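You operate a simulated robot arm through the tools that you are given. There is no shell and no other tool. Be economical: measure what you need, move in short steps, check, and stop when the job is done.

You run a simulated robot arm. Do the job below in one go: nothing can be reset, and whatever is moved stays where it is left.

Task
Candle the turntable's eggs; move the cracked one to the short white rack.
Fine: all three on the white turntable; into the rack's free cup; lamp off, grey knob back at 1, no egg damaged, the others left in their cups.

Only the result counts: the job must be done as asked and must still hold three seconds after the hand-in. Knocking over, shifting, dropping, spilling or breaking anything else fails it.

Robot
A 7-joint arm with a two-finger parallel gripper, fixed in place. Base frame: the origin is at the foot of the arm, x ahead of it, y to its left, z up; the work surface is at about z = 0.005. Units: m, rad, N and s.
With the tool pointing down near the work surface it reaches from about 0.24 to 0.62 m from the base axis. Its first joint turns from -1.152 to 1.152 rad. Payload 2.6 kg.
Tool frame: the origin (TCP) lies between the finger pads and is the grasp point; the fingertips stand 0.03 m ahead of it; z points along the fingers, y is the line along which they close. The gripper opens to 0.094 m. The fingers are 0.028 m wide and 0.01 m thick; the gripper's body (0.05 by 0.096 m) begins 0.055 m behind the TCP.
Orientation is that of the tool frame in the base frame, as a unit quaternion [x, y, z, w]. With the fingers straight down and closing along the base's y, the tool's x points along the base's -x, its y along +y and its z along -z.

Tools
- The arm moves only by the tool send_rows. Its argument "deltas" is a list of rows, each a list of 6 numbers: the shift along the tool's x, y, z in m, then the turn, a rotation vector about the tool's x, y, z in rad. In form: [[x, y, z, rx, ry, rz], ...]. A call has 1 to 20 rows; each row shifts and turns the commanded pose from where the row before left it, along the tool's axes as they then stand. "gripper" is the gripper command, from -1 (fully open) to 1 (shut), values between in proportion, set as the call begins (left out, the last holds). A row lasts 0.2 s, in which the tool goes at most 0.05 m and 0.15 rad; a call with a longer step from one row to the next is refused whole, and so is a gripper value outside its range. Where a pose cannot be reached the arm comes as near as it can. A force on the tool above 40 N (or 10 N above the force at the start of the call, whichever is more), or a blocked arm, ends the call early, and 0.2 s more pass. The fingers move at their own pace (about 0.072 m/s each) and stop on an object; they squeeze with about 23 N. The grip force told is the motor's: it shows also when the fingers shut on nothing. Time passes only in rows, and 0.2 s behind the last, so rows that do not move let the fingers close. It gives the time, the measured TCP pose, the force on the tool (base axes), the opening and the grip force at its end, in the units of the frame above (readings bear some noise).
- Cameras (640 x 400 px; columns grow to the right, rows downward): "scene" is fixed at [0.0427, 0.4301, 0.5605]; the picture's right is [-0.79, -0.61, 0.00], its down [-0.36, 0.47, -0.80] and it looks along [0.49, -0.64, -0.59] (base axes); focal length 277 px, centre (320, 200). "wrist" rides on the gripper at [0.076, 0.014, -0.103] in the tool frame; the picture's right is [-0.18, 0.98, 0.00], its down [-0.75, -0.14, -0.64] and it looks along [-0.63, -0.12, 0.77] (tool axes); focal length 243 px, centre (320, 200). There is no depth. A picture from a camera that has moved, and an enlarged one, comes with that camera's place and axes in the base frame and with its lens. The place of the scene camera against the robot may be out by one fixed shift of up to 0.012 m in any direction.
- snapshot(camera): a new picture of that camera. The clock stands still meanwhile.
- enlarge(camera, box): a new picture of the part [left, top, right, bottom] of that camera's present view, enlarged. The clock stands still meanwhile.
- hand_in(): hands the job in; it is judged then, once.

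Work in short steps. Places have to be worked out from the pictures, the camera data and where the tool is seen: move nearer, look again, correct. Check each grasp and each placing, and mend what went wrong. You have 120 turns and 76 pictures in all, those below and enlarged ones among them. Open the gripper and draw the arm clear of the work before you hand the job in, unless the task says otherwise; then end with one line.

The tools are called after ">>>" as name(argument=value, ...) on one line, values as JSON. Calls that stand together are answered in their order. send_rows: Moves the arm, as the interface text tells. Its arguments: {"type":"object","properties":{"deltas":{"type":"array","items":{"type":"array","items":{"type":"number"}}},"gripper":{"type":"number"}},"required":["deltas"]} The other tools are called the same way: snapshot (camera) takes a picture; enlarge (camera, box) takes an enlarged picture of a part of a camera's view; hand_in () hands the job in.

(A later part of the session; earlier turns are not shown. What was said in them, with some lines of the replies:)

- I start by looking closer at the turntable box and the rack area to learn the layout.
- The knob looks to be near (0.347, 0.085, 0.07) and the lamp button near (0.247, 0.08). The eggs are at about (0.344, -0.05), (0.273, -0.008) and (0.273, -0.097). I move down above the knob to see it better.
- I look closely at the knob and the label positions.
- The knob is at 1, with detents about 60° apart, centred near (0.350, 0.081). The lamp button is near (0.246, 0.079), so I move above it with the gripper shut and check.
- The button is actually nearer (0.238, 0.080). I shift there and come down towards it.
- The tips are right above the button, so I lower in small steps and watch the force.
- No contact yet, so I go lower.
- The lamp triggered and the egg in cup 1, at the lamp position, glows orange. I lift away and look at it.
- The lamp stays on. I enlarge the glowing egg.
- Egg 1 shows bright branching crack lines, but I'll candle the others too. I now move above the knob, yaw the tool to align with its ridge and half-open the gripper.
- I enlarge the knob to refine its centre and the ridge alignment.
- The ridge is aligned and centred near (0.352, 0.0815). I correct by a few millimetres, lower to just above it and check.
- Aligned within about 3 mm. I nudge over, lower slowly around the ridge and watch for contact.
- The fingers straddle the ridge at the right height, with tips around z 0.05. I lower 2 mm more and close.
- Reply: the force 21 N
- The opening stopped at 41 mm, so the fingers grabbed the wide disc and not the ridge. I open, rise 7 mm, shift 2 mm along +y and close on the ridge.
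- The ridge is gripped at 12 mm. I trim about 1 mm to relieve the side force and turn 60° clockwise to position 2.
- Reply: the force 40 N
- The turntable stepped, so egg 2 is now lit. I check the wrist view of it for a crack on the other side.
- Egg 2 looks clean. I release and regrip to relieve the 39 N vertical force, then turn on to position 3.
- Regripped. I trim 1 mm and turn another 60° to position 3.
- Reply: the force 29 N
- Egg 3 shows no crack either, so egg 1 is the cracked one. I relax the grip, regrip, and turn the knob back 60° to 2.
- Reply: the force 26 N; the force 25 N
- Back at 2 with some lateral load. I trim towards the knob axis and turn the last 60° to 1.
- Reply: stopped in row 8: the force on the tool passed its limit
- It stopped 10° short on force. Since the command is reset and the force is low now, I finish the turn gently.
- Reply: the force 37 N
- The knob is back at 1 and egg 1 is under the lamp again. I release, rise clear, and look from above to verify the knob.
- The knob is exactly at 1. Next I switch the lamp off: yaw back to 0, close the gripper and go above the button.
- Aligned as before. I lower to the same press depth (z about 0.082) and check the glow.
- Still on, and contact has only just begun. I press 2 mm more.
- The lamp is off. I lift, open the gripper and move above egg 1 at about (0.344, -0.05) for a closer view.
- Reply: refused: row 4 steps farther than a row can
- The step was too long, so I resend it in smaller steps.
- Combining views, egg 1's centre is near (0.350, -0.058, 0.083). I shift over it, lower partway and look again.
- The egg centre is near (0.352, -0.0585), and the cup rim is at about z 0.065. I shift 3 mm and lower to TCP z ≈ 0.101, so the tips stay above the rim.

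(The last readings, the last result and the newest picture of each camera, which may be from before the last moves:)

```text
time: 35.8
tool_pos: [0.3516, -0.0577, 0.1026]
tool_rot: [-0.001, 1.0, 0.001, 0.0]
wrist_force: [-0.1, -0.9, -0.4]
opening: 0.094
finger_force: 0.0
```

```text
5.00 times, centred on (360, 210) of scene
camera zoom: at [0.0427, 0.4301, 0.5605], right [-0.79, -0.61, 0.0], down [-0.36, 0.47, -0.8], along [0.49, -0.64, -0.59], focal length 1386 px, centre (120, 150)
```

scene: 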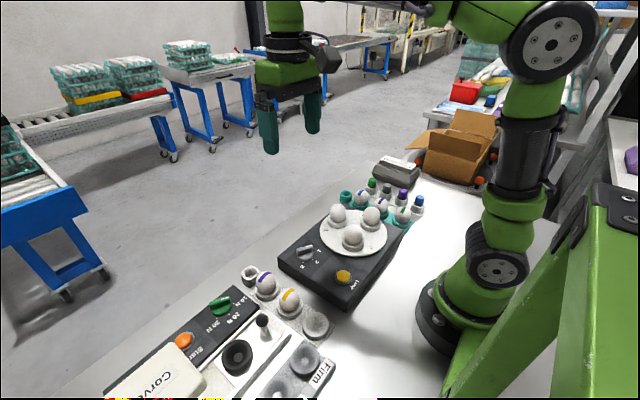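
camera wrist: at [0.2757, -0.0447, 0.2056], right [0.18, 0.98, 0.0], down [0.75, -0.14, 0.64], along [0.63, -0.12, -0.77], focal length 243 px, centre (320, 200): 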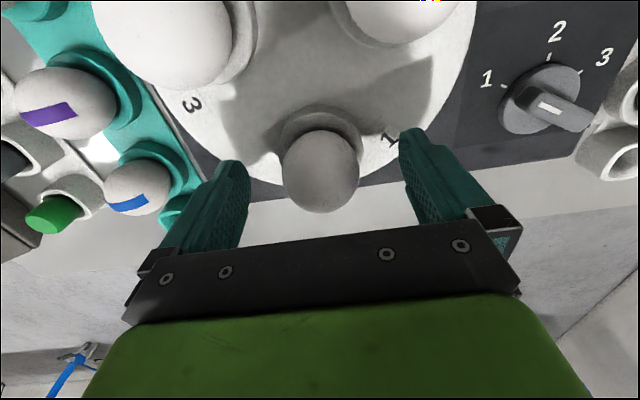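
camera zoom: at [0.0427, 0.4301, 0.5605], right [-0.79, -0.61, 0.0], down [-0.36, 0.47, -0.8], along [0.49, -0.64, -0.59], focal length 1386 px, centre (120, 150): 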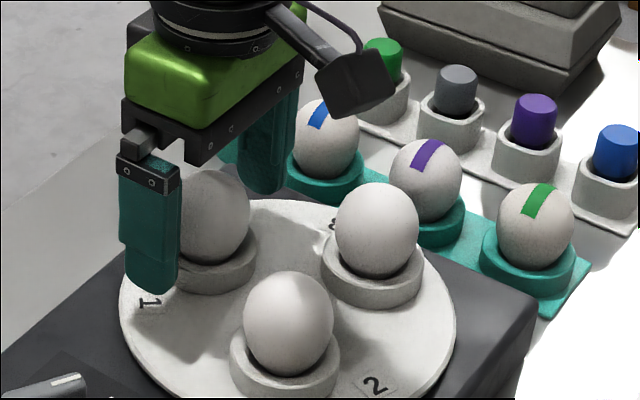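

Well centred. I close gradually in small gripper steps to keep the squeeze low.

>>> send_rows(deltas=[[-0.0015, 0, 0, 0, 0, 0], [0, 0, 0, 0, 0, 0], [0, 0, 0, 0, 0, 0]], gripper=0.05)

>>> send_rows(deltas=[[0, 0, 0, 0, 0, 0], [0, 0, 0, 0, 0, 0]], gripper=0.1)

>>> send_rows(deltas=[[0, 0, 0, 0, 0, 0], [0, 0, 0, 0, 0, 0]], gripper=0.14)

```text
time: 36.6
tool_pos: [0.3541, -0.058, 0.1019]
tool_rot: [-0.001, 1.0, 0.001, 0.0]
wrist_force: [0.4, -0.1, 0.2]
opening: 0.0447
finger_force: 0.0
```

```text
time: 37.2
tool_pos: [0.3552, -0.0578, 0.1038]
tool_rot: [-0.001, 1.0, 0.001, 0.0]
wrist_force: [0.1, -0.4, -0.1]
opening: 0.0437
finger_force: 9.3
```

```text
time: 37.8
tool_pos: [0.3547, -0.0575, 0.1035]
tool_rot: [-0.001, 1.0, 0.001, 0.0]
wrist_force: [0.6, 0.2, -0.5]
opening: 0.0437
finger_force: 9.6
```

Holding at 43.7 mm with about 9.6 N and no side load. I lift slowly and check.

>>> send_rows(deltas=[[0, 0, -0.01, 0, 0, 0], [0, 0, -0.015, 0, 0, 0], [0, 0, -0.025, 0, 0, 0], [0, 0, -0.03, 0, 0, 0], [0, 0, -0.03, 0, 0, 0], [0, 0, 0, 0, 0, 0]])

>>> enlarge(camera="scene", box=[270, 130, 410, 250])

>>> snapshot(camera="wrist")

```text
time: 39.2
tool_pos: [0.3538, -0.0599, 0.2148]
tool_rot: [-0.001, 1.0, 0.0, 0.0]
wrist_force: [0.4, 0.6, 0.1]
opening: 0.0433
finger_force: 9.0
```

```text
3.33 times, centred on (340, 190) of scene
camera zoom: at [0.0427, 0.4301, 0.5605], right [-0.79, -0.61, 0.0], down [-0.36, 0.47, -0.8], along [0.49, -0.64, -0.59], focal length 924 px, centre (253, 233)
```

zoom: 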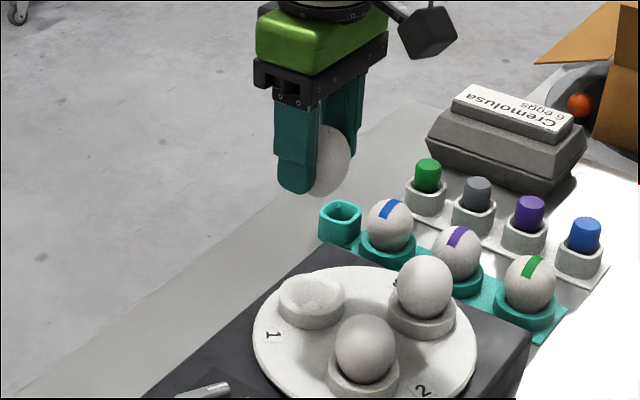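

```text
33 pictures are left
camera wrist: at [0.2772, -0.0459, 0.3175], right [0.18, 0.98, 0.0], down [0.75, -0.14, 0.64], along [0.63, -0.12, -0.77], focal length 243 px, centre (320, 200)
```

wrist: 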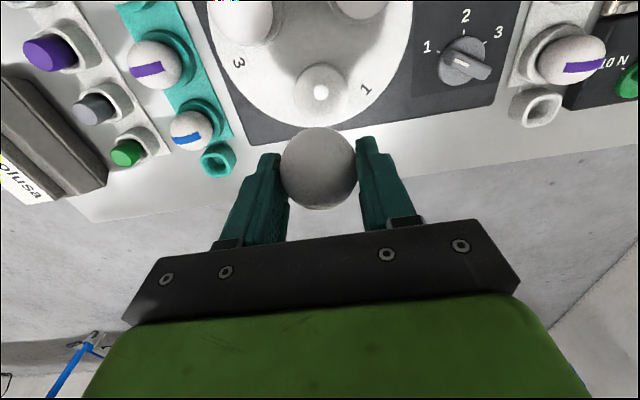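

The egg is held securely and the lamp stays off. I carry it over towards the rack's free cup, near (0.221, 0.191), staying high.

>>> send_rows(deltas=[[0.01, 0.018, 0, 0, 0, 0], [0.017, 0.032, 0, 0, 0, 0], [0.017, 0.032, 0, 0, 0, 0], [0.017, 0.032, 0, 0, 0, 0], [0.017, 0.032, 0, 0, 0, 0], [0.017, 0.032, 0, 0, 0, 0], [0.017, 0.032, 0, 0, 0, 0], [0.013, 0.027, 0, 0, 0, 0], [0.008, 0.013, 0, 0, 0, 0], [0, 0, 0, 0, 0, 0]])

>>> snapshot(camera="wrist")

>>> snapshot(camera="scene")

```text
time: 41.4
tool_pos: [0.221, 0.1916, 0.2181]
tool_rot: [-0.001, 1.0, 0.002, 0.0]
wrist_force: [-0.4, 0.1, -0.3]
opening: 0.0437
finger_force: 8.9
```

```text
32 pictures are left
camera wrist: at [0.1441, 0.2043, 0.3198], right [0.18, 0.98, 0.0], down [0.75, -0.14, 0.64], along [0.63, -0.12, -0.77], focal length 243 px, centre (320, 200)
```

wrist: 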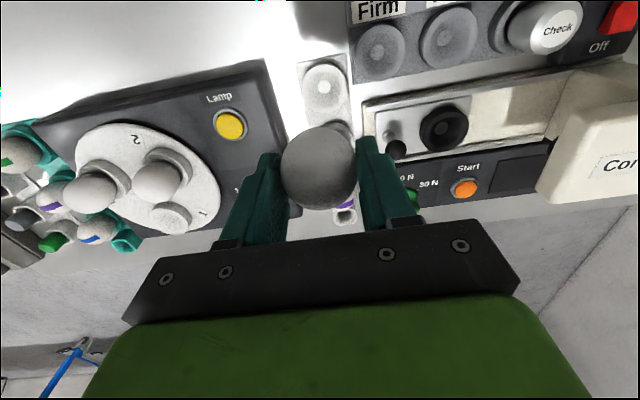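

```text
31 pictures are left
```

scene: 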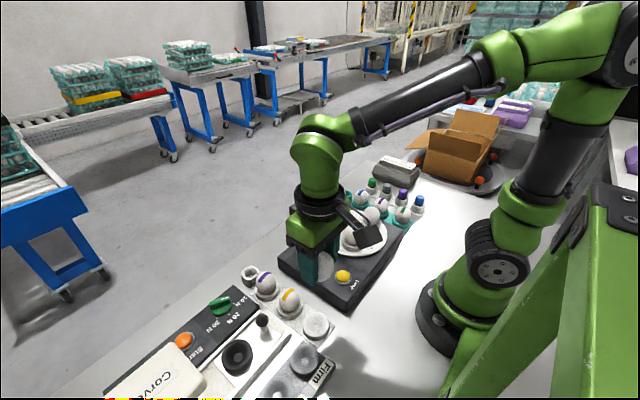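

The free cup is near (0.2195, 0.193). I lower to z about 0.15 and refine.

>>> send_rows(deltas=[[0.001, 0.001, 0.02, 0, 0, 0], [0, 0, 0.025, 0, 0, 0], [0, 0, 0.02, 0, 0, 0], [0, 0, 0, 0, 0, 0]])

>>> snapshot(camera="wrist")

>>> enlarge(camera="scene", box=[220, 220, 380, 340])

```text
time: 42.4
tool_pos: [0.2211, 0.19, 0.1506]
tool_rot: [-0.001, 1.0, 0.001, 0.0]
wrist_force: [-0.1, -0.4, -1.3]
opening: 0.0433
finger_force: 9.0
```

```text
30 pictures are left
camera wrist: at [0.1435, 0.2037, 0.2525], right [0.18, 0.98, 0.0], down [0.75, -0.14, 0.64], along [0.63, -0.12, -0.77], focal length 243 px, centre (320, 200)
```

wrist: 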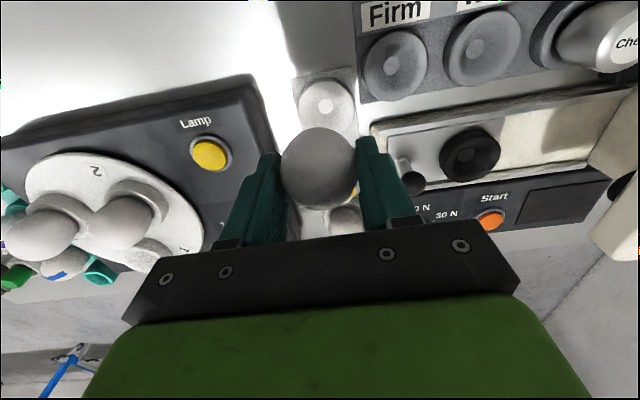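

```text
3.33 times, centred on (300, 280) of scene
camera zoom: at [0.0427, 0.4301, 0.5605], right [-0.79, -0.61, 0.0], down [-0.36, 0.47, -0.8], along [0.49, -0.64, -0.59], focal length 924 px, centre (387, -67)
```

zoom: 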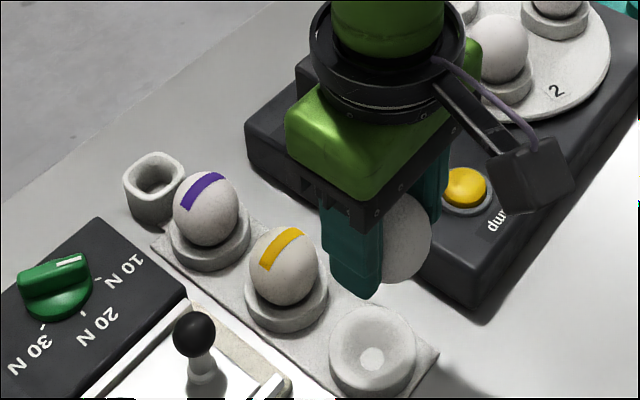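

I enlarge the cup to find its centre accurately.

>>> enlarge(camera="wrist", box=[260, 50, 400, 150])

```text
4.00 times, centred on (330, 100) of wrist
camera zoom: at [0.1435, 0.2037, 0.2525], right [0.18, 0.98, 0.0], down [0.75, -0.14, 0.64], along [0.63, -0.12, -0.77], focal length 970 px, centre (280, 600)
```

zoom: 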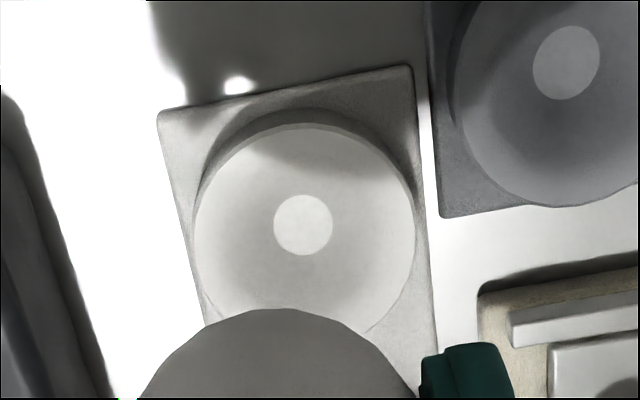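

The cup centre is about (+0.002, +0.004) from the present TCP. I correct and lower to z about 0.09, then check from the scene camera.

>>> send_rows(deltas=[[-0.002, 0.004, 0.02, 0, 0, 0], [0, 0, 0.02, 0, 0, 0], [0, 0, 0.02, 0, 0, 0], [0, 0, 0, 0, 0, 0]])

>>> enlarge(camera="scene", box=[240, 250, 360, 350])

>>> snapshot(camera="wrist")

```text
time: 43.4
tool_pos: [0.223, 0.1962, 0.091]
tool_rot: [-0.002, 1.0, 0.0, 0.0]
wrist_force: [-0.4, -0.7, -0.5]
opening: 0.0432
finger_force: 9.0
```

```text
4.00 times, centred on (300, 300) of scene
camera zoom: at [0.0427, 0.4301, 0.5605], right [-0.79, -0.61, 0.0], down [-0.36, 0.47, -0.8], along [0.49, -0.64, -0.59], focal length 1109 px, centre (400, -200)
```

zoom: 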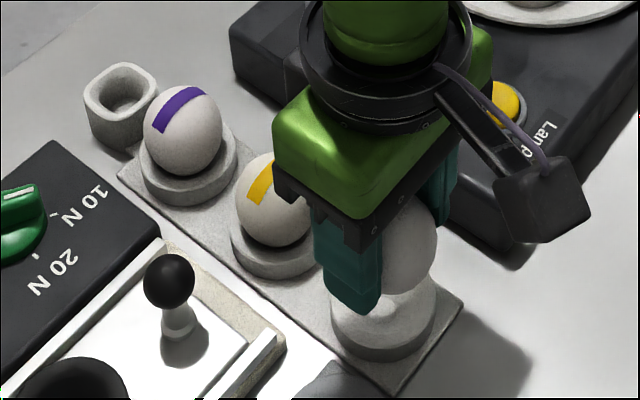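

```text
26 pictures are left
camera wrist: at [0.1473, 0.2087, 0.1933], right [0.18, 0.98, 0.0], down [0.75, -0.14, 0.64], along [0.63, -0.12, -0.77], focal length 243 px, centre (320, 200)
```

wrist: 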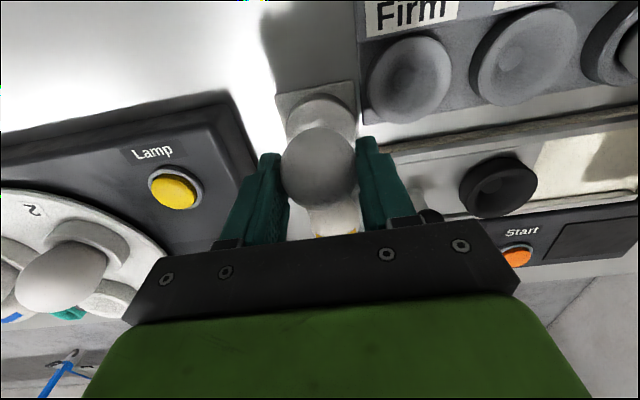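

The two views disagree slightly on the lateral alignment, so I zoom in on both.

>>> enlarge(camera="scene", box=[305, 290, 365, 350])

>>> enlarge(camera="wrist", box=[250, 70, 390, 170])

```text
6.67 times, centred on (335, 320) of scene
camera zoom: at [0.0427, 0.4301, 0.5605], right [-0.79, -0.61, 0.0], down [-0.36, 0.47, -0.8], along [0.49, -0.64, -0.59], focal length 1848 px, centre (220, -600)
```

zoom: 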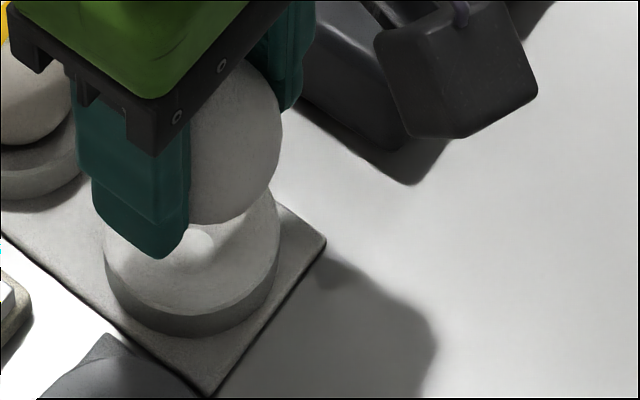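

```text
4.00 times, centred on (320, 120) of wrist
camera zoom: at [0.1473, 0.2087, 0.1933], right [0.18, 0.98, 0.0], down [0.75, -0.14, 0.64], along [0.63, -0.12, -0.77], focal length 970 px, centre (320, 520)
```

zoom: 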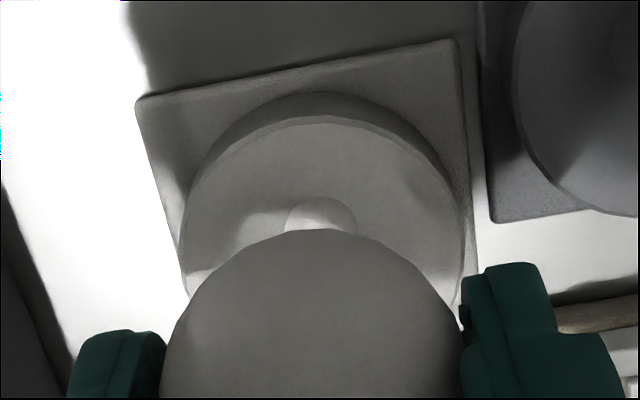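

Wrist and scene views suggest the cup is about 2–4 mm farther in x. I shift +2.5 mm x and +1 mm y, lower 10 mm, and recheck where parallax is smaller.

>>> send_rows(deltas=[[-0.0025, 0.001, 0.004, 0, 0, 0], [0, 0, 0.006, 0, 0, 0], [0, 0, 0, 0, 0, 0]])

>>> enlarge(camera="scene", box=[305, 290, 365, 350])

>>> enlarge(camera="wrist", box=[250, 70, 390, 170])

```text
time: 44.2
tool_pos: [0.2254, 0.199, 0.0797]
tool_rot: [-0.001, 1.0, 0.002, 0.0]
wrist_force: [0.1, -0.5, -0.8]
opening: 0.0433
finger_force: 8.9
```

```text
6.67 times, centred on (335, 320) of scene
camera zoom: at [0.0427, 0.4301, 0.5605], right [-0.79, -0.61, 0.0], down [-0.36, 0.47, -0.8], along [0.49, -0.64, -0.59], focal length 1848 px, centre (220, -600)
```

zoom: 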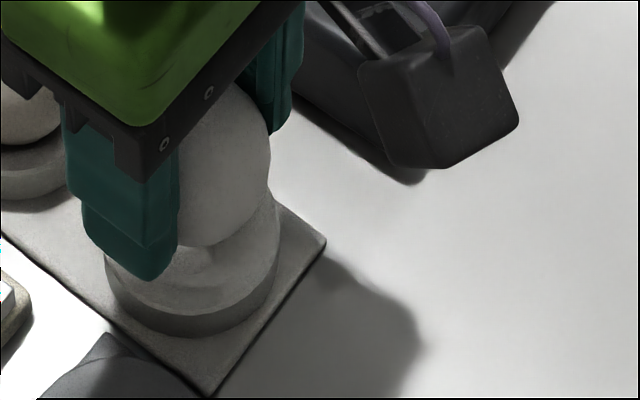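

```text
4.00 times, centred on (320, 120) of wrist
camera zoom: at [0.1494, 0.2112, 0.1829], right [0.18, 0.98, 0.0], down [0.75, -0.14, 0.64], along [0.63, -0.12, -0.77], focal length 970 px, centre (320, 520)
```

zoom: 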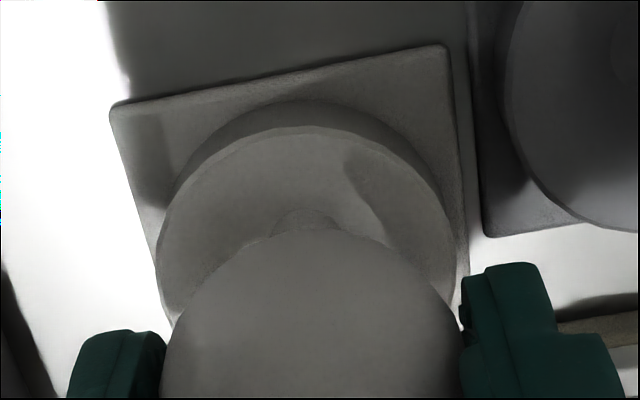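

A consistent reading is that the egg sits about 2.5 mm short in x and 1 mm too far in y. I correct that and lower by 8 mm, watching the force.

>>> send_rows(deltas=[[-0.0025, -0.001, 0, 0, 0, 0], [0, 0, 0.004, 0, 0, 0], [0, 0, 0.004, 0, 0, 0]])

>>> enlarge(camera="scene", box=[305, 290, 365, 350])

>>> enlarge(camera="wrist", box=[250, 70, 390, 170])

```text
time: 45.0
tool_pos: [0.227, 0.197, 0.072]
tool_rot: [-0.001, 1.0, 0.001, 0.001]
wrist_force: [0.0, 0.8, -0.5]
opening: 0.0436
finger_force: 8.8
```

```text
6.67 times, centred on (335, 320) of scene
camera zoom: at [0.0427, 0.4301, 0.5605], right [-0.79, -0.61, 0.0], down [-0.36, 0.47, -0.8], along [0.49, -0.64, -0.59], focal length 1848 px, centre (220, -600)
```

zoom: 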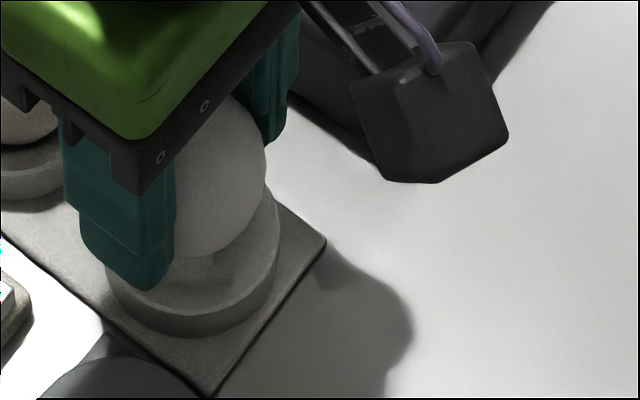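

```text
4.00 times, centred on (320, 120) of wrist
camera zoom: at [0.1514, 0.2105, 0.1742], right [0.18, 0.98, 0.0], down [0.75, -0.14, 0.64], along [0.63, -0.12, -0.77], focal length 970 px, centre (320, 520)
```

zoom: 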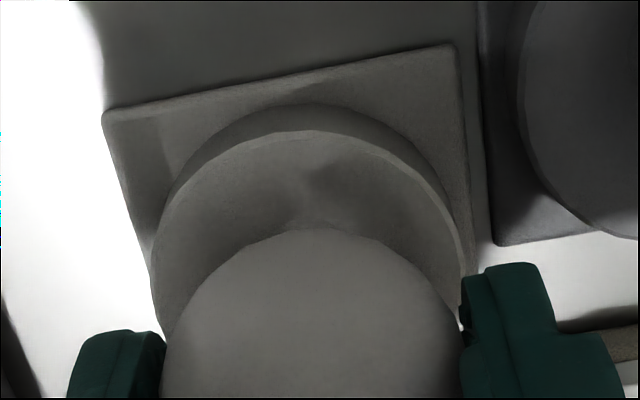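

Scene view is centred now. I take a final 1 mm y trim and lower on in small steps, watching for seating contact.

>>> send_rows(deltas=[[0, -0.001, 0.003, 0, 0, 0], [0, 0, 0.002, 0, 0, 0]])

>>> send_rows(deltas=[[0, 0, 0.002, 0, 0, 0], [0, 0, 0, 0, 0, 0]])

```text
time: 45.6
tool_pos: [0.2273, 0.1963, 0.0672]
tool_rot: [-0.001, 1.0, 0.002, 0.001]
wrist_force: [-0.6, 0.7, -0.6]
opening: 0.0437
finger_force: 8.5
```

```text
time: 46.2
tool_pos: [0.2266, 0.1968, 0.0648]
tool_rot: [-0.001, 1.0, 0.0, 0.0]
wrist_force: [0.0, 0.1, -0.2]
opening: 0.0434
finger_force: 8.4
```

No contact yet, so I go lower by 2 mm at a time.

>>> send_rows(deltas=[[0, 0, 0.002, 0, 0, 0], [0, 0, 0, 0, 0, 0]])

>>> enlarge(camera="scene", box=[285, 280, 365, 350])

```text
time: 46.8
tool_pos: [0.228, 0.1966, 0.0625]
tool_rot: [0.0, 1.0, 0.0, -0.001]
wrist_force: [-0.8, 0.4, -1.2]
opening: 0.0434
finger_force: 8.7
```

```text
5.71 times, centred on (325, 315) of scene
camera zoom: at [0.0427, 0.4301, 0.5605], right [-0.79, -0.61, 0.0], down [-0.36, 0.47, -0.8], along [0.49, -0.64, -0.59], focal length 1584 px, centre (291, -457)
```

zoom: 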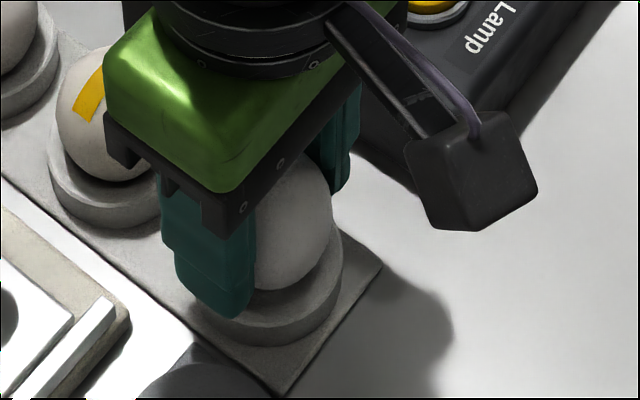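

The egg still rides slightly higher than its neighbour does in its cup. I continue in 1.5–2 mm steps.

>>> send_rows(deltas=[[0, 0, 0.002, 0, 0, 0], [0, 0, 0, 0, 0, 0]])

>>> send_rows(deltas=[[0, 0, 0.0015, 0, 0, 0], [0, 0, 0, 0, 0, 0]])

```text
time: 47.4
tool_pos: [0.2267, 0.1949, 0.0607]
tool_rot: [-0.001, 1.0, 0.0, 0.0]
wrist_force: [-1.1, 0.8, -0.1]
opening: 0.0434
finger_force: 9.1
```

```text
time: 48.0
tool_pos: [0.2263, 0.1953, 0.0586]
tool_rot: [-0.002, 1.0, 0.0, 0.0]
wrist_force: [0.5, 0.1, 0.9]
opening: 0.0432
finger_force: 9.1
```

Force is still within noise. I lower another 1 mm and look.

>>> send_rows(deltas=[[0, 0, 0.001, 0, 0, 0], [0, 0, 0, 0, 0, 0]])

>>> enlarge(camera="scene", box=[285, 280, 365, 350])

>>> enlarge(camera="wrist", box=[250, 70, 390, 170])

```text
time: 48.6
tool_pos: [0.2272, 0.1966, 0.0572]
tool_rot: [-0.001, 1.0, 0.0, 0.0]
wrist_force: [1.0, 0.3, 1.9]
opening: 0.0436
finger_force: 8.9
```

```text
5.71 times, centred on (325, 315) of scene
camera zoom: at [0.0427, 0.4301, 0.5605], right [-0.79, -0.61, 0.0], down [-0.36, 0.47, -0.8], along [0.49, -0.64, -0.59], focal length 1584 px, centre (291, -457)
```

zoom: 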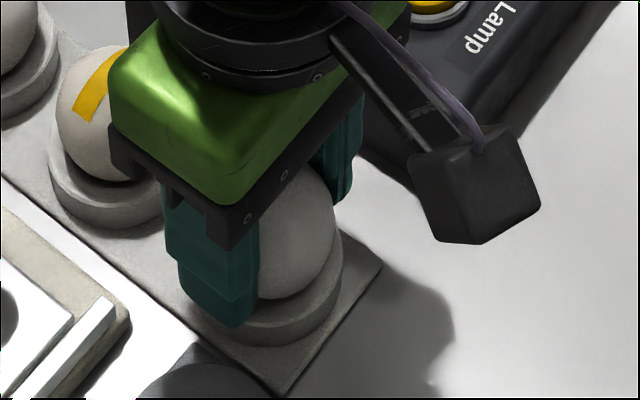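

```text
4.00 times, centred on (320, 120) of wrist
camera zoom: at [0.1501, 0.2093, 0.1596], right [0.18, 0.98, 0.0], down [0.75, -0.14, 0.64], along [0.63, -0.12, -0.77], focal length 970 px, centre (320, 520)
```

zoom: 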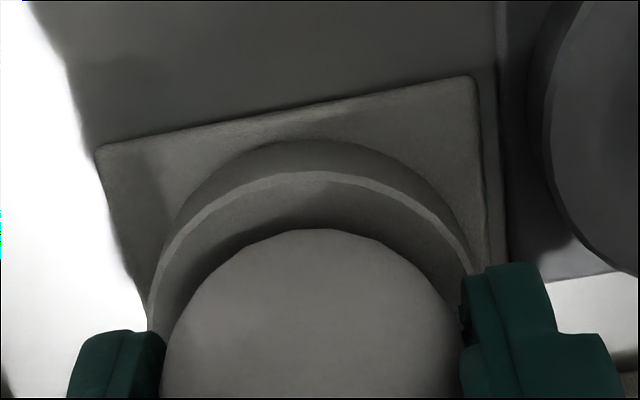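

Contact seems to begin, at about 2 N. I go 1 mm more to confirm.

>>> send_rows(deltas=[[0, 0, 0.001, 0, 0, 0], [0, 0, 0, 0, 0, 0]])

```text
time: 49.2
tool_pos: [0.2271, 0.1953, 0.0558]
tool_rot: [-0.001, 1.0, 0.001, 0.001]
wrist_force: [4.7, 0.7, 5.6]
opening: 0.0435
finger_force: 8.9
```

There is contact with a +x component, so the egg is touching the −x side of the bowl. I raise 1 mm, shift +1.5 mm x and lower again.

>>> send_rows(deltas=[[-0.0015, 0, -0.001, 0, 0, 0], [0, 0, 0, 0, 0, 0]])

>>> send_rows(deltas=[[0, 0, 0.001, 0, 0, 0], [0, 0, 0, 0, 0, 0]])

```text
time: 49.8
tool_pos: [0.2283, 0.1961, 0.0576]
tool_rot: [-0.001, 1.0, -0.001, 0.0]
wrist_force: [-0.1, -0.6, -1.1]
opening: 0.0434
finger_force: 9.1
```

```text
time: 50.4
tool_pos: [0.2277, 0.1953, 0.0565]
tool_rot: [0.0, 1.0, 0.001, 0.0]
wrist_force: [0.4, 0.1, -1.2]
opening: 0.0433
finger_force: 8.8
```

No contact now, so the shift helped. I lower another 1 mm.

>>> send_rows(deltas=[[0, 0, 0.001, 0, 0, 0], [0, 0, 0, 0, 0, 0]])

```text
time: 51.0
tool_pos: [0.2272, 0.1965, 0.0566]
tool_rot: [0.0, 1.0, 0.0, -0.001]
wrist_force: [-0.1, 0.0, -1.2]
opening: 0.0436
finger_force: 9.3
```

>>> send_rows(deltas=[[0, 0, 0.001, 0, 0, 0], [0, 0, 0, 0, 0, 0]])

```text
time: 51.6
tool_pos: [0.2299, 0.1971, 0.0549]
tool_rot: [-0.001, 1.0, 0.001, 0.001]
wrist_force: [1.4, 0.2, 2.6]
opening: 0.0435
finger_force: 8.4
```

Gentle contact at about 2.6 N with little side force: the egg is seated. I release in small steps.

>>> send_rows(deltas=[[0, 0, 0, 0, 0, 0], [0, 0, 0, 0, 0, 0]], gripper=0.04)

>>> send_rows(deltas=[[0, 0, 0, 0, 0, 0], [0, 0, 0, 0, 0, 0]], gripper=-0.15)

>>> enlarge(camera="scene", box=[285, 280, 365, 350])

>>> snapshot(camera="wrist")

```text
time: 52.2
tool_pos: [0.2292, 0.1954, 0.0555]
tool_rot: [-0.001, 1.0, -0.001, -0.001]
wrist_force: [-0.4, -0.3, -0.9]
opening: 0.0451
finger_force: 0.2
```

```text
time: 52.8
tool_pos: [0.2292, 0.1964, 0.0554]
tool_rot: [-0.001, 1.0, 0.001, 0.0]
wrist_force: [0.2, 0.7, -0.4]
opening: 0.0542
finger_force: 0.1
```

```text
5.71 times, centred on (325, 315) of scene
camera zoom: at [0.0427, 0.4301, 0.5605], right [-0.79, -0.61, 0.0], down [-0.36, 0.47, -0.8], along [0.49, -0.64, -0.59], focal length 1584 px, centre (291, -457)
```

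zoom: 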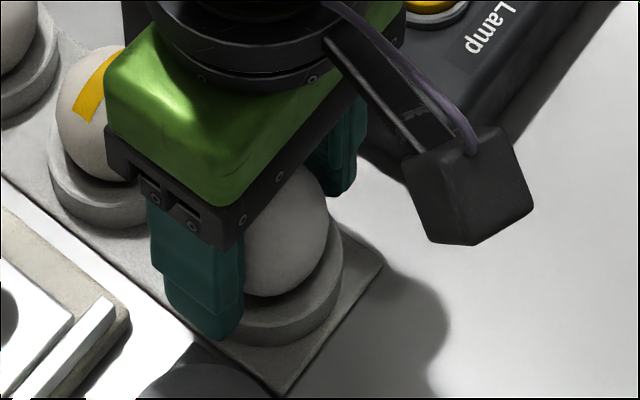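

```text
15 pictures are left
camera wrist: at [0.1519, 0.2094, 0.1573], right [0.18, 0.98, 0.0], down [0.75, -0.14, 0.64], along [0.63, -0.12, -0.77], focal length 243 px, centre (320, 200)
```

wrist: 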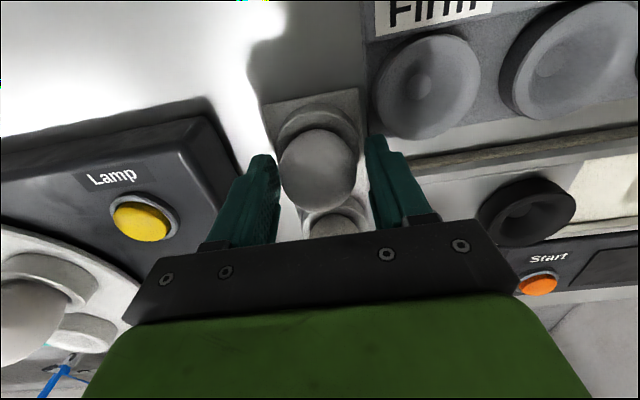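

The egg stands freely in the cup. I raise straight up and draw the arm away.

>>> send_rows(deltas=[[0, 0, -0.01, 0, 0, 0], [0, 0, -0.02, 0, 0, 0], [0, 0, -0.04, 0, 0, 0], [0, 0, -0.04, 0, 0, 0], [0, 0, -0.045, 0, 0, 0], [-0.02, -0.02, -0.03, 0, 0, 0], [-0.03, -0.03, -0.01, 0, 0, 0], [-0.03, -0.03, 0, 0, 0, 0], [-0.03, -0.02, 0, 0, 0, 0], [0, 0, 0, 0, 0, 0]])

>>> snapshot(camera="scene")

>>> enlarge(camera="scene", box=[220, 170, 440, 350])

>>> snapshot(camera="wrist")

```text
time: 55.0
tool_pos: [0.3422, 0.0959, 0.2497]
tool_rot: [-0.001, 1.0, 0.0, 0.0]
wrist_force: [0.2, -0.4, 0.6]
opening: 0.0546
finger_force: 0.0
```

```text
14 pictures are left
```

scene: 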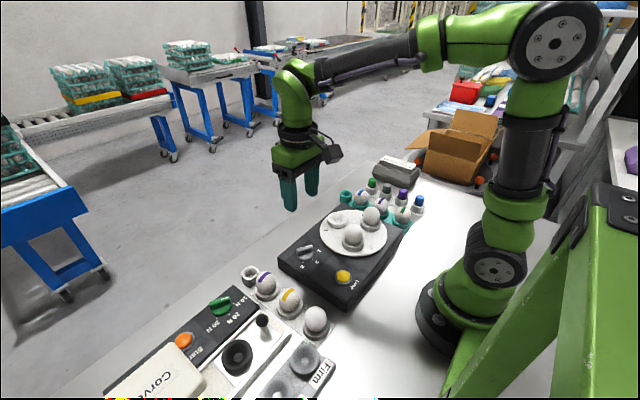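

```text
2.22 times, centred on (330, 260) of scene
camera zoom: at [0.0427, 0.4301, 0.5605], right [-0.79, -0.61, 0.0], down [-0.36, 0.47, -0.8], along [0.49, -0.64, -0.59], focal length 616 px, centre (298, 67)
```

zoom: 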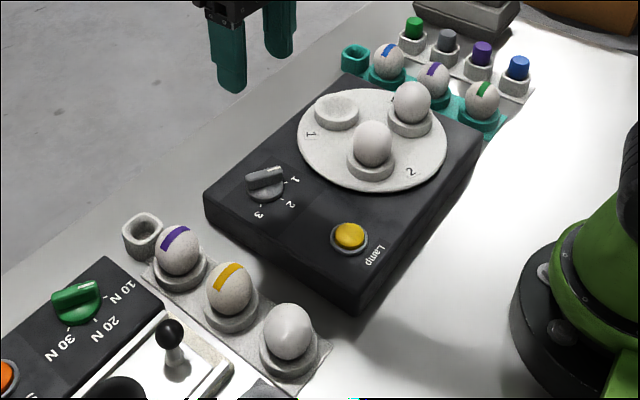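

```text
12 pictures are left
camera wrist: at [0.2654, 0.1088, 0.3519], right [0.18, 0.98, 0.0], down [0.75, -0.14, 0.64], along [0.63, -0.12, -0.77], focal length 243 px, centre (320, 200)
```

wrist: 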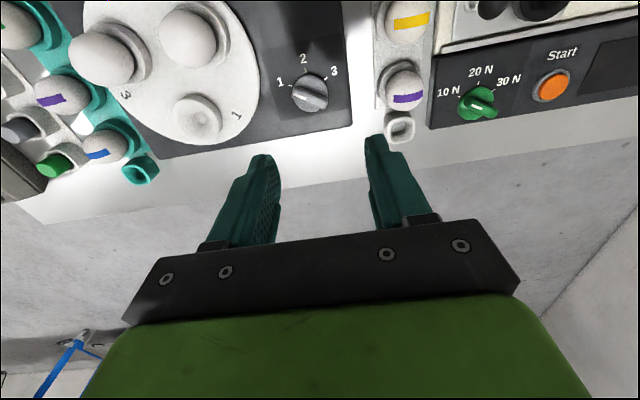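

All looks right. A quick close look at the placed egg will confirm it sits well.

>>> enlarge(camera="scene", box=[240, 260, 350, 350])

>>> send_rows(deltas=[[0, 0, -0.03, 0, 0, 0], [0, 0, 0, 0, 0, 0], [0, 0, 0, 0, 0, 0]], gripper=-1)

>>> enlarge(camera="scene", box=[240, 260, 350, 350])

```text
4.44 times, centred on (295, 305) of scene
camera zoom: at [0.0427, 0.4301, 0.5605], right [-0.79, -0.61, 0.0], down [-0.36, 0.47, -0.8], along [0.49, -0.64, -0.59], focal length 1232 px, centre (431, -267)
```

zoom: 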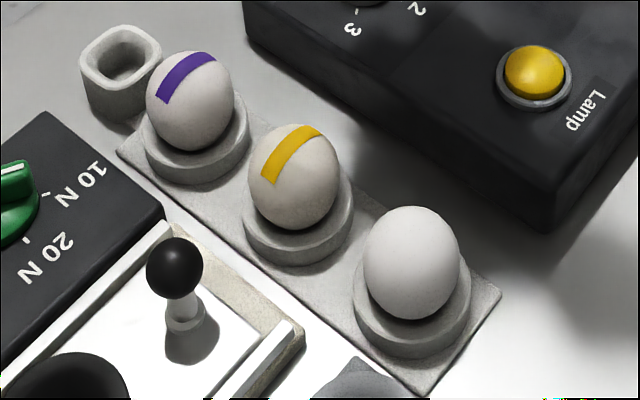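

```text
time: 55.8
tool_pos: [0.3399, 0.0936, 0.2789]
tool_rot: [-0.002, 1.0, 0.001, 0.001]
wrist_force: [0.0, 0.3, 0.3]
opening: 0.0939
finger_force: 0.1
```

```text
4.44 times, centred on (295, 305) of scene
camera zoom: at [0.0427, 0.4301, 0.5605], right [-0.79, -0.61, 0.0], down [-0.36, 0.47, -0.8], along [0.49, -0.64, -0.59], focal length 1232 px, centre (431, -267)
```

zoom: 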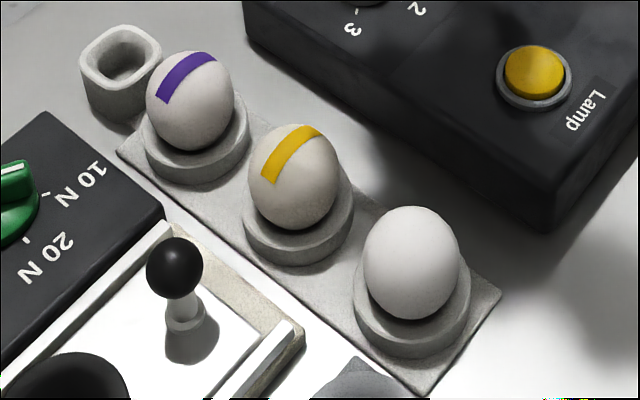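

The egg is seated and stable, the lamp is off, the knob is at 1, and the arm is clear with the gripper open. I hand in.

>>> hand_in()

```text
The job is handed in.
```

I candled all three eggs: egg 1 was the cracked one and now sits in the short white rack's free cup, with the lamp off, the grey knob back at 1 and the other two eggs left in their turntable cups.
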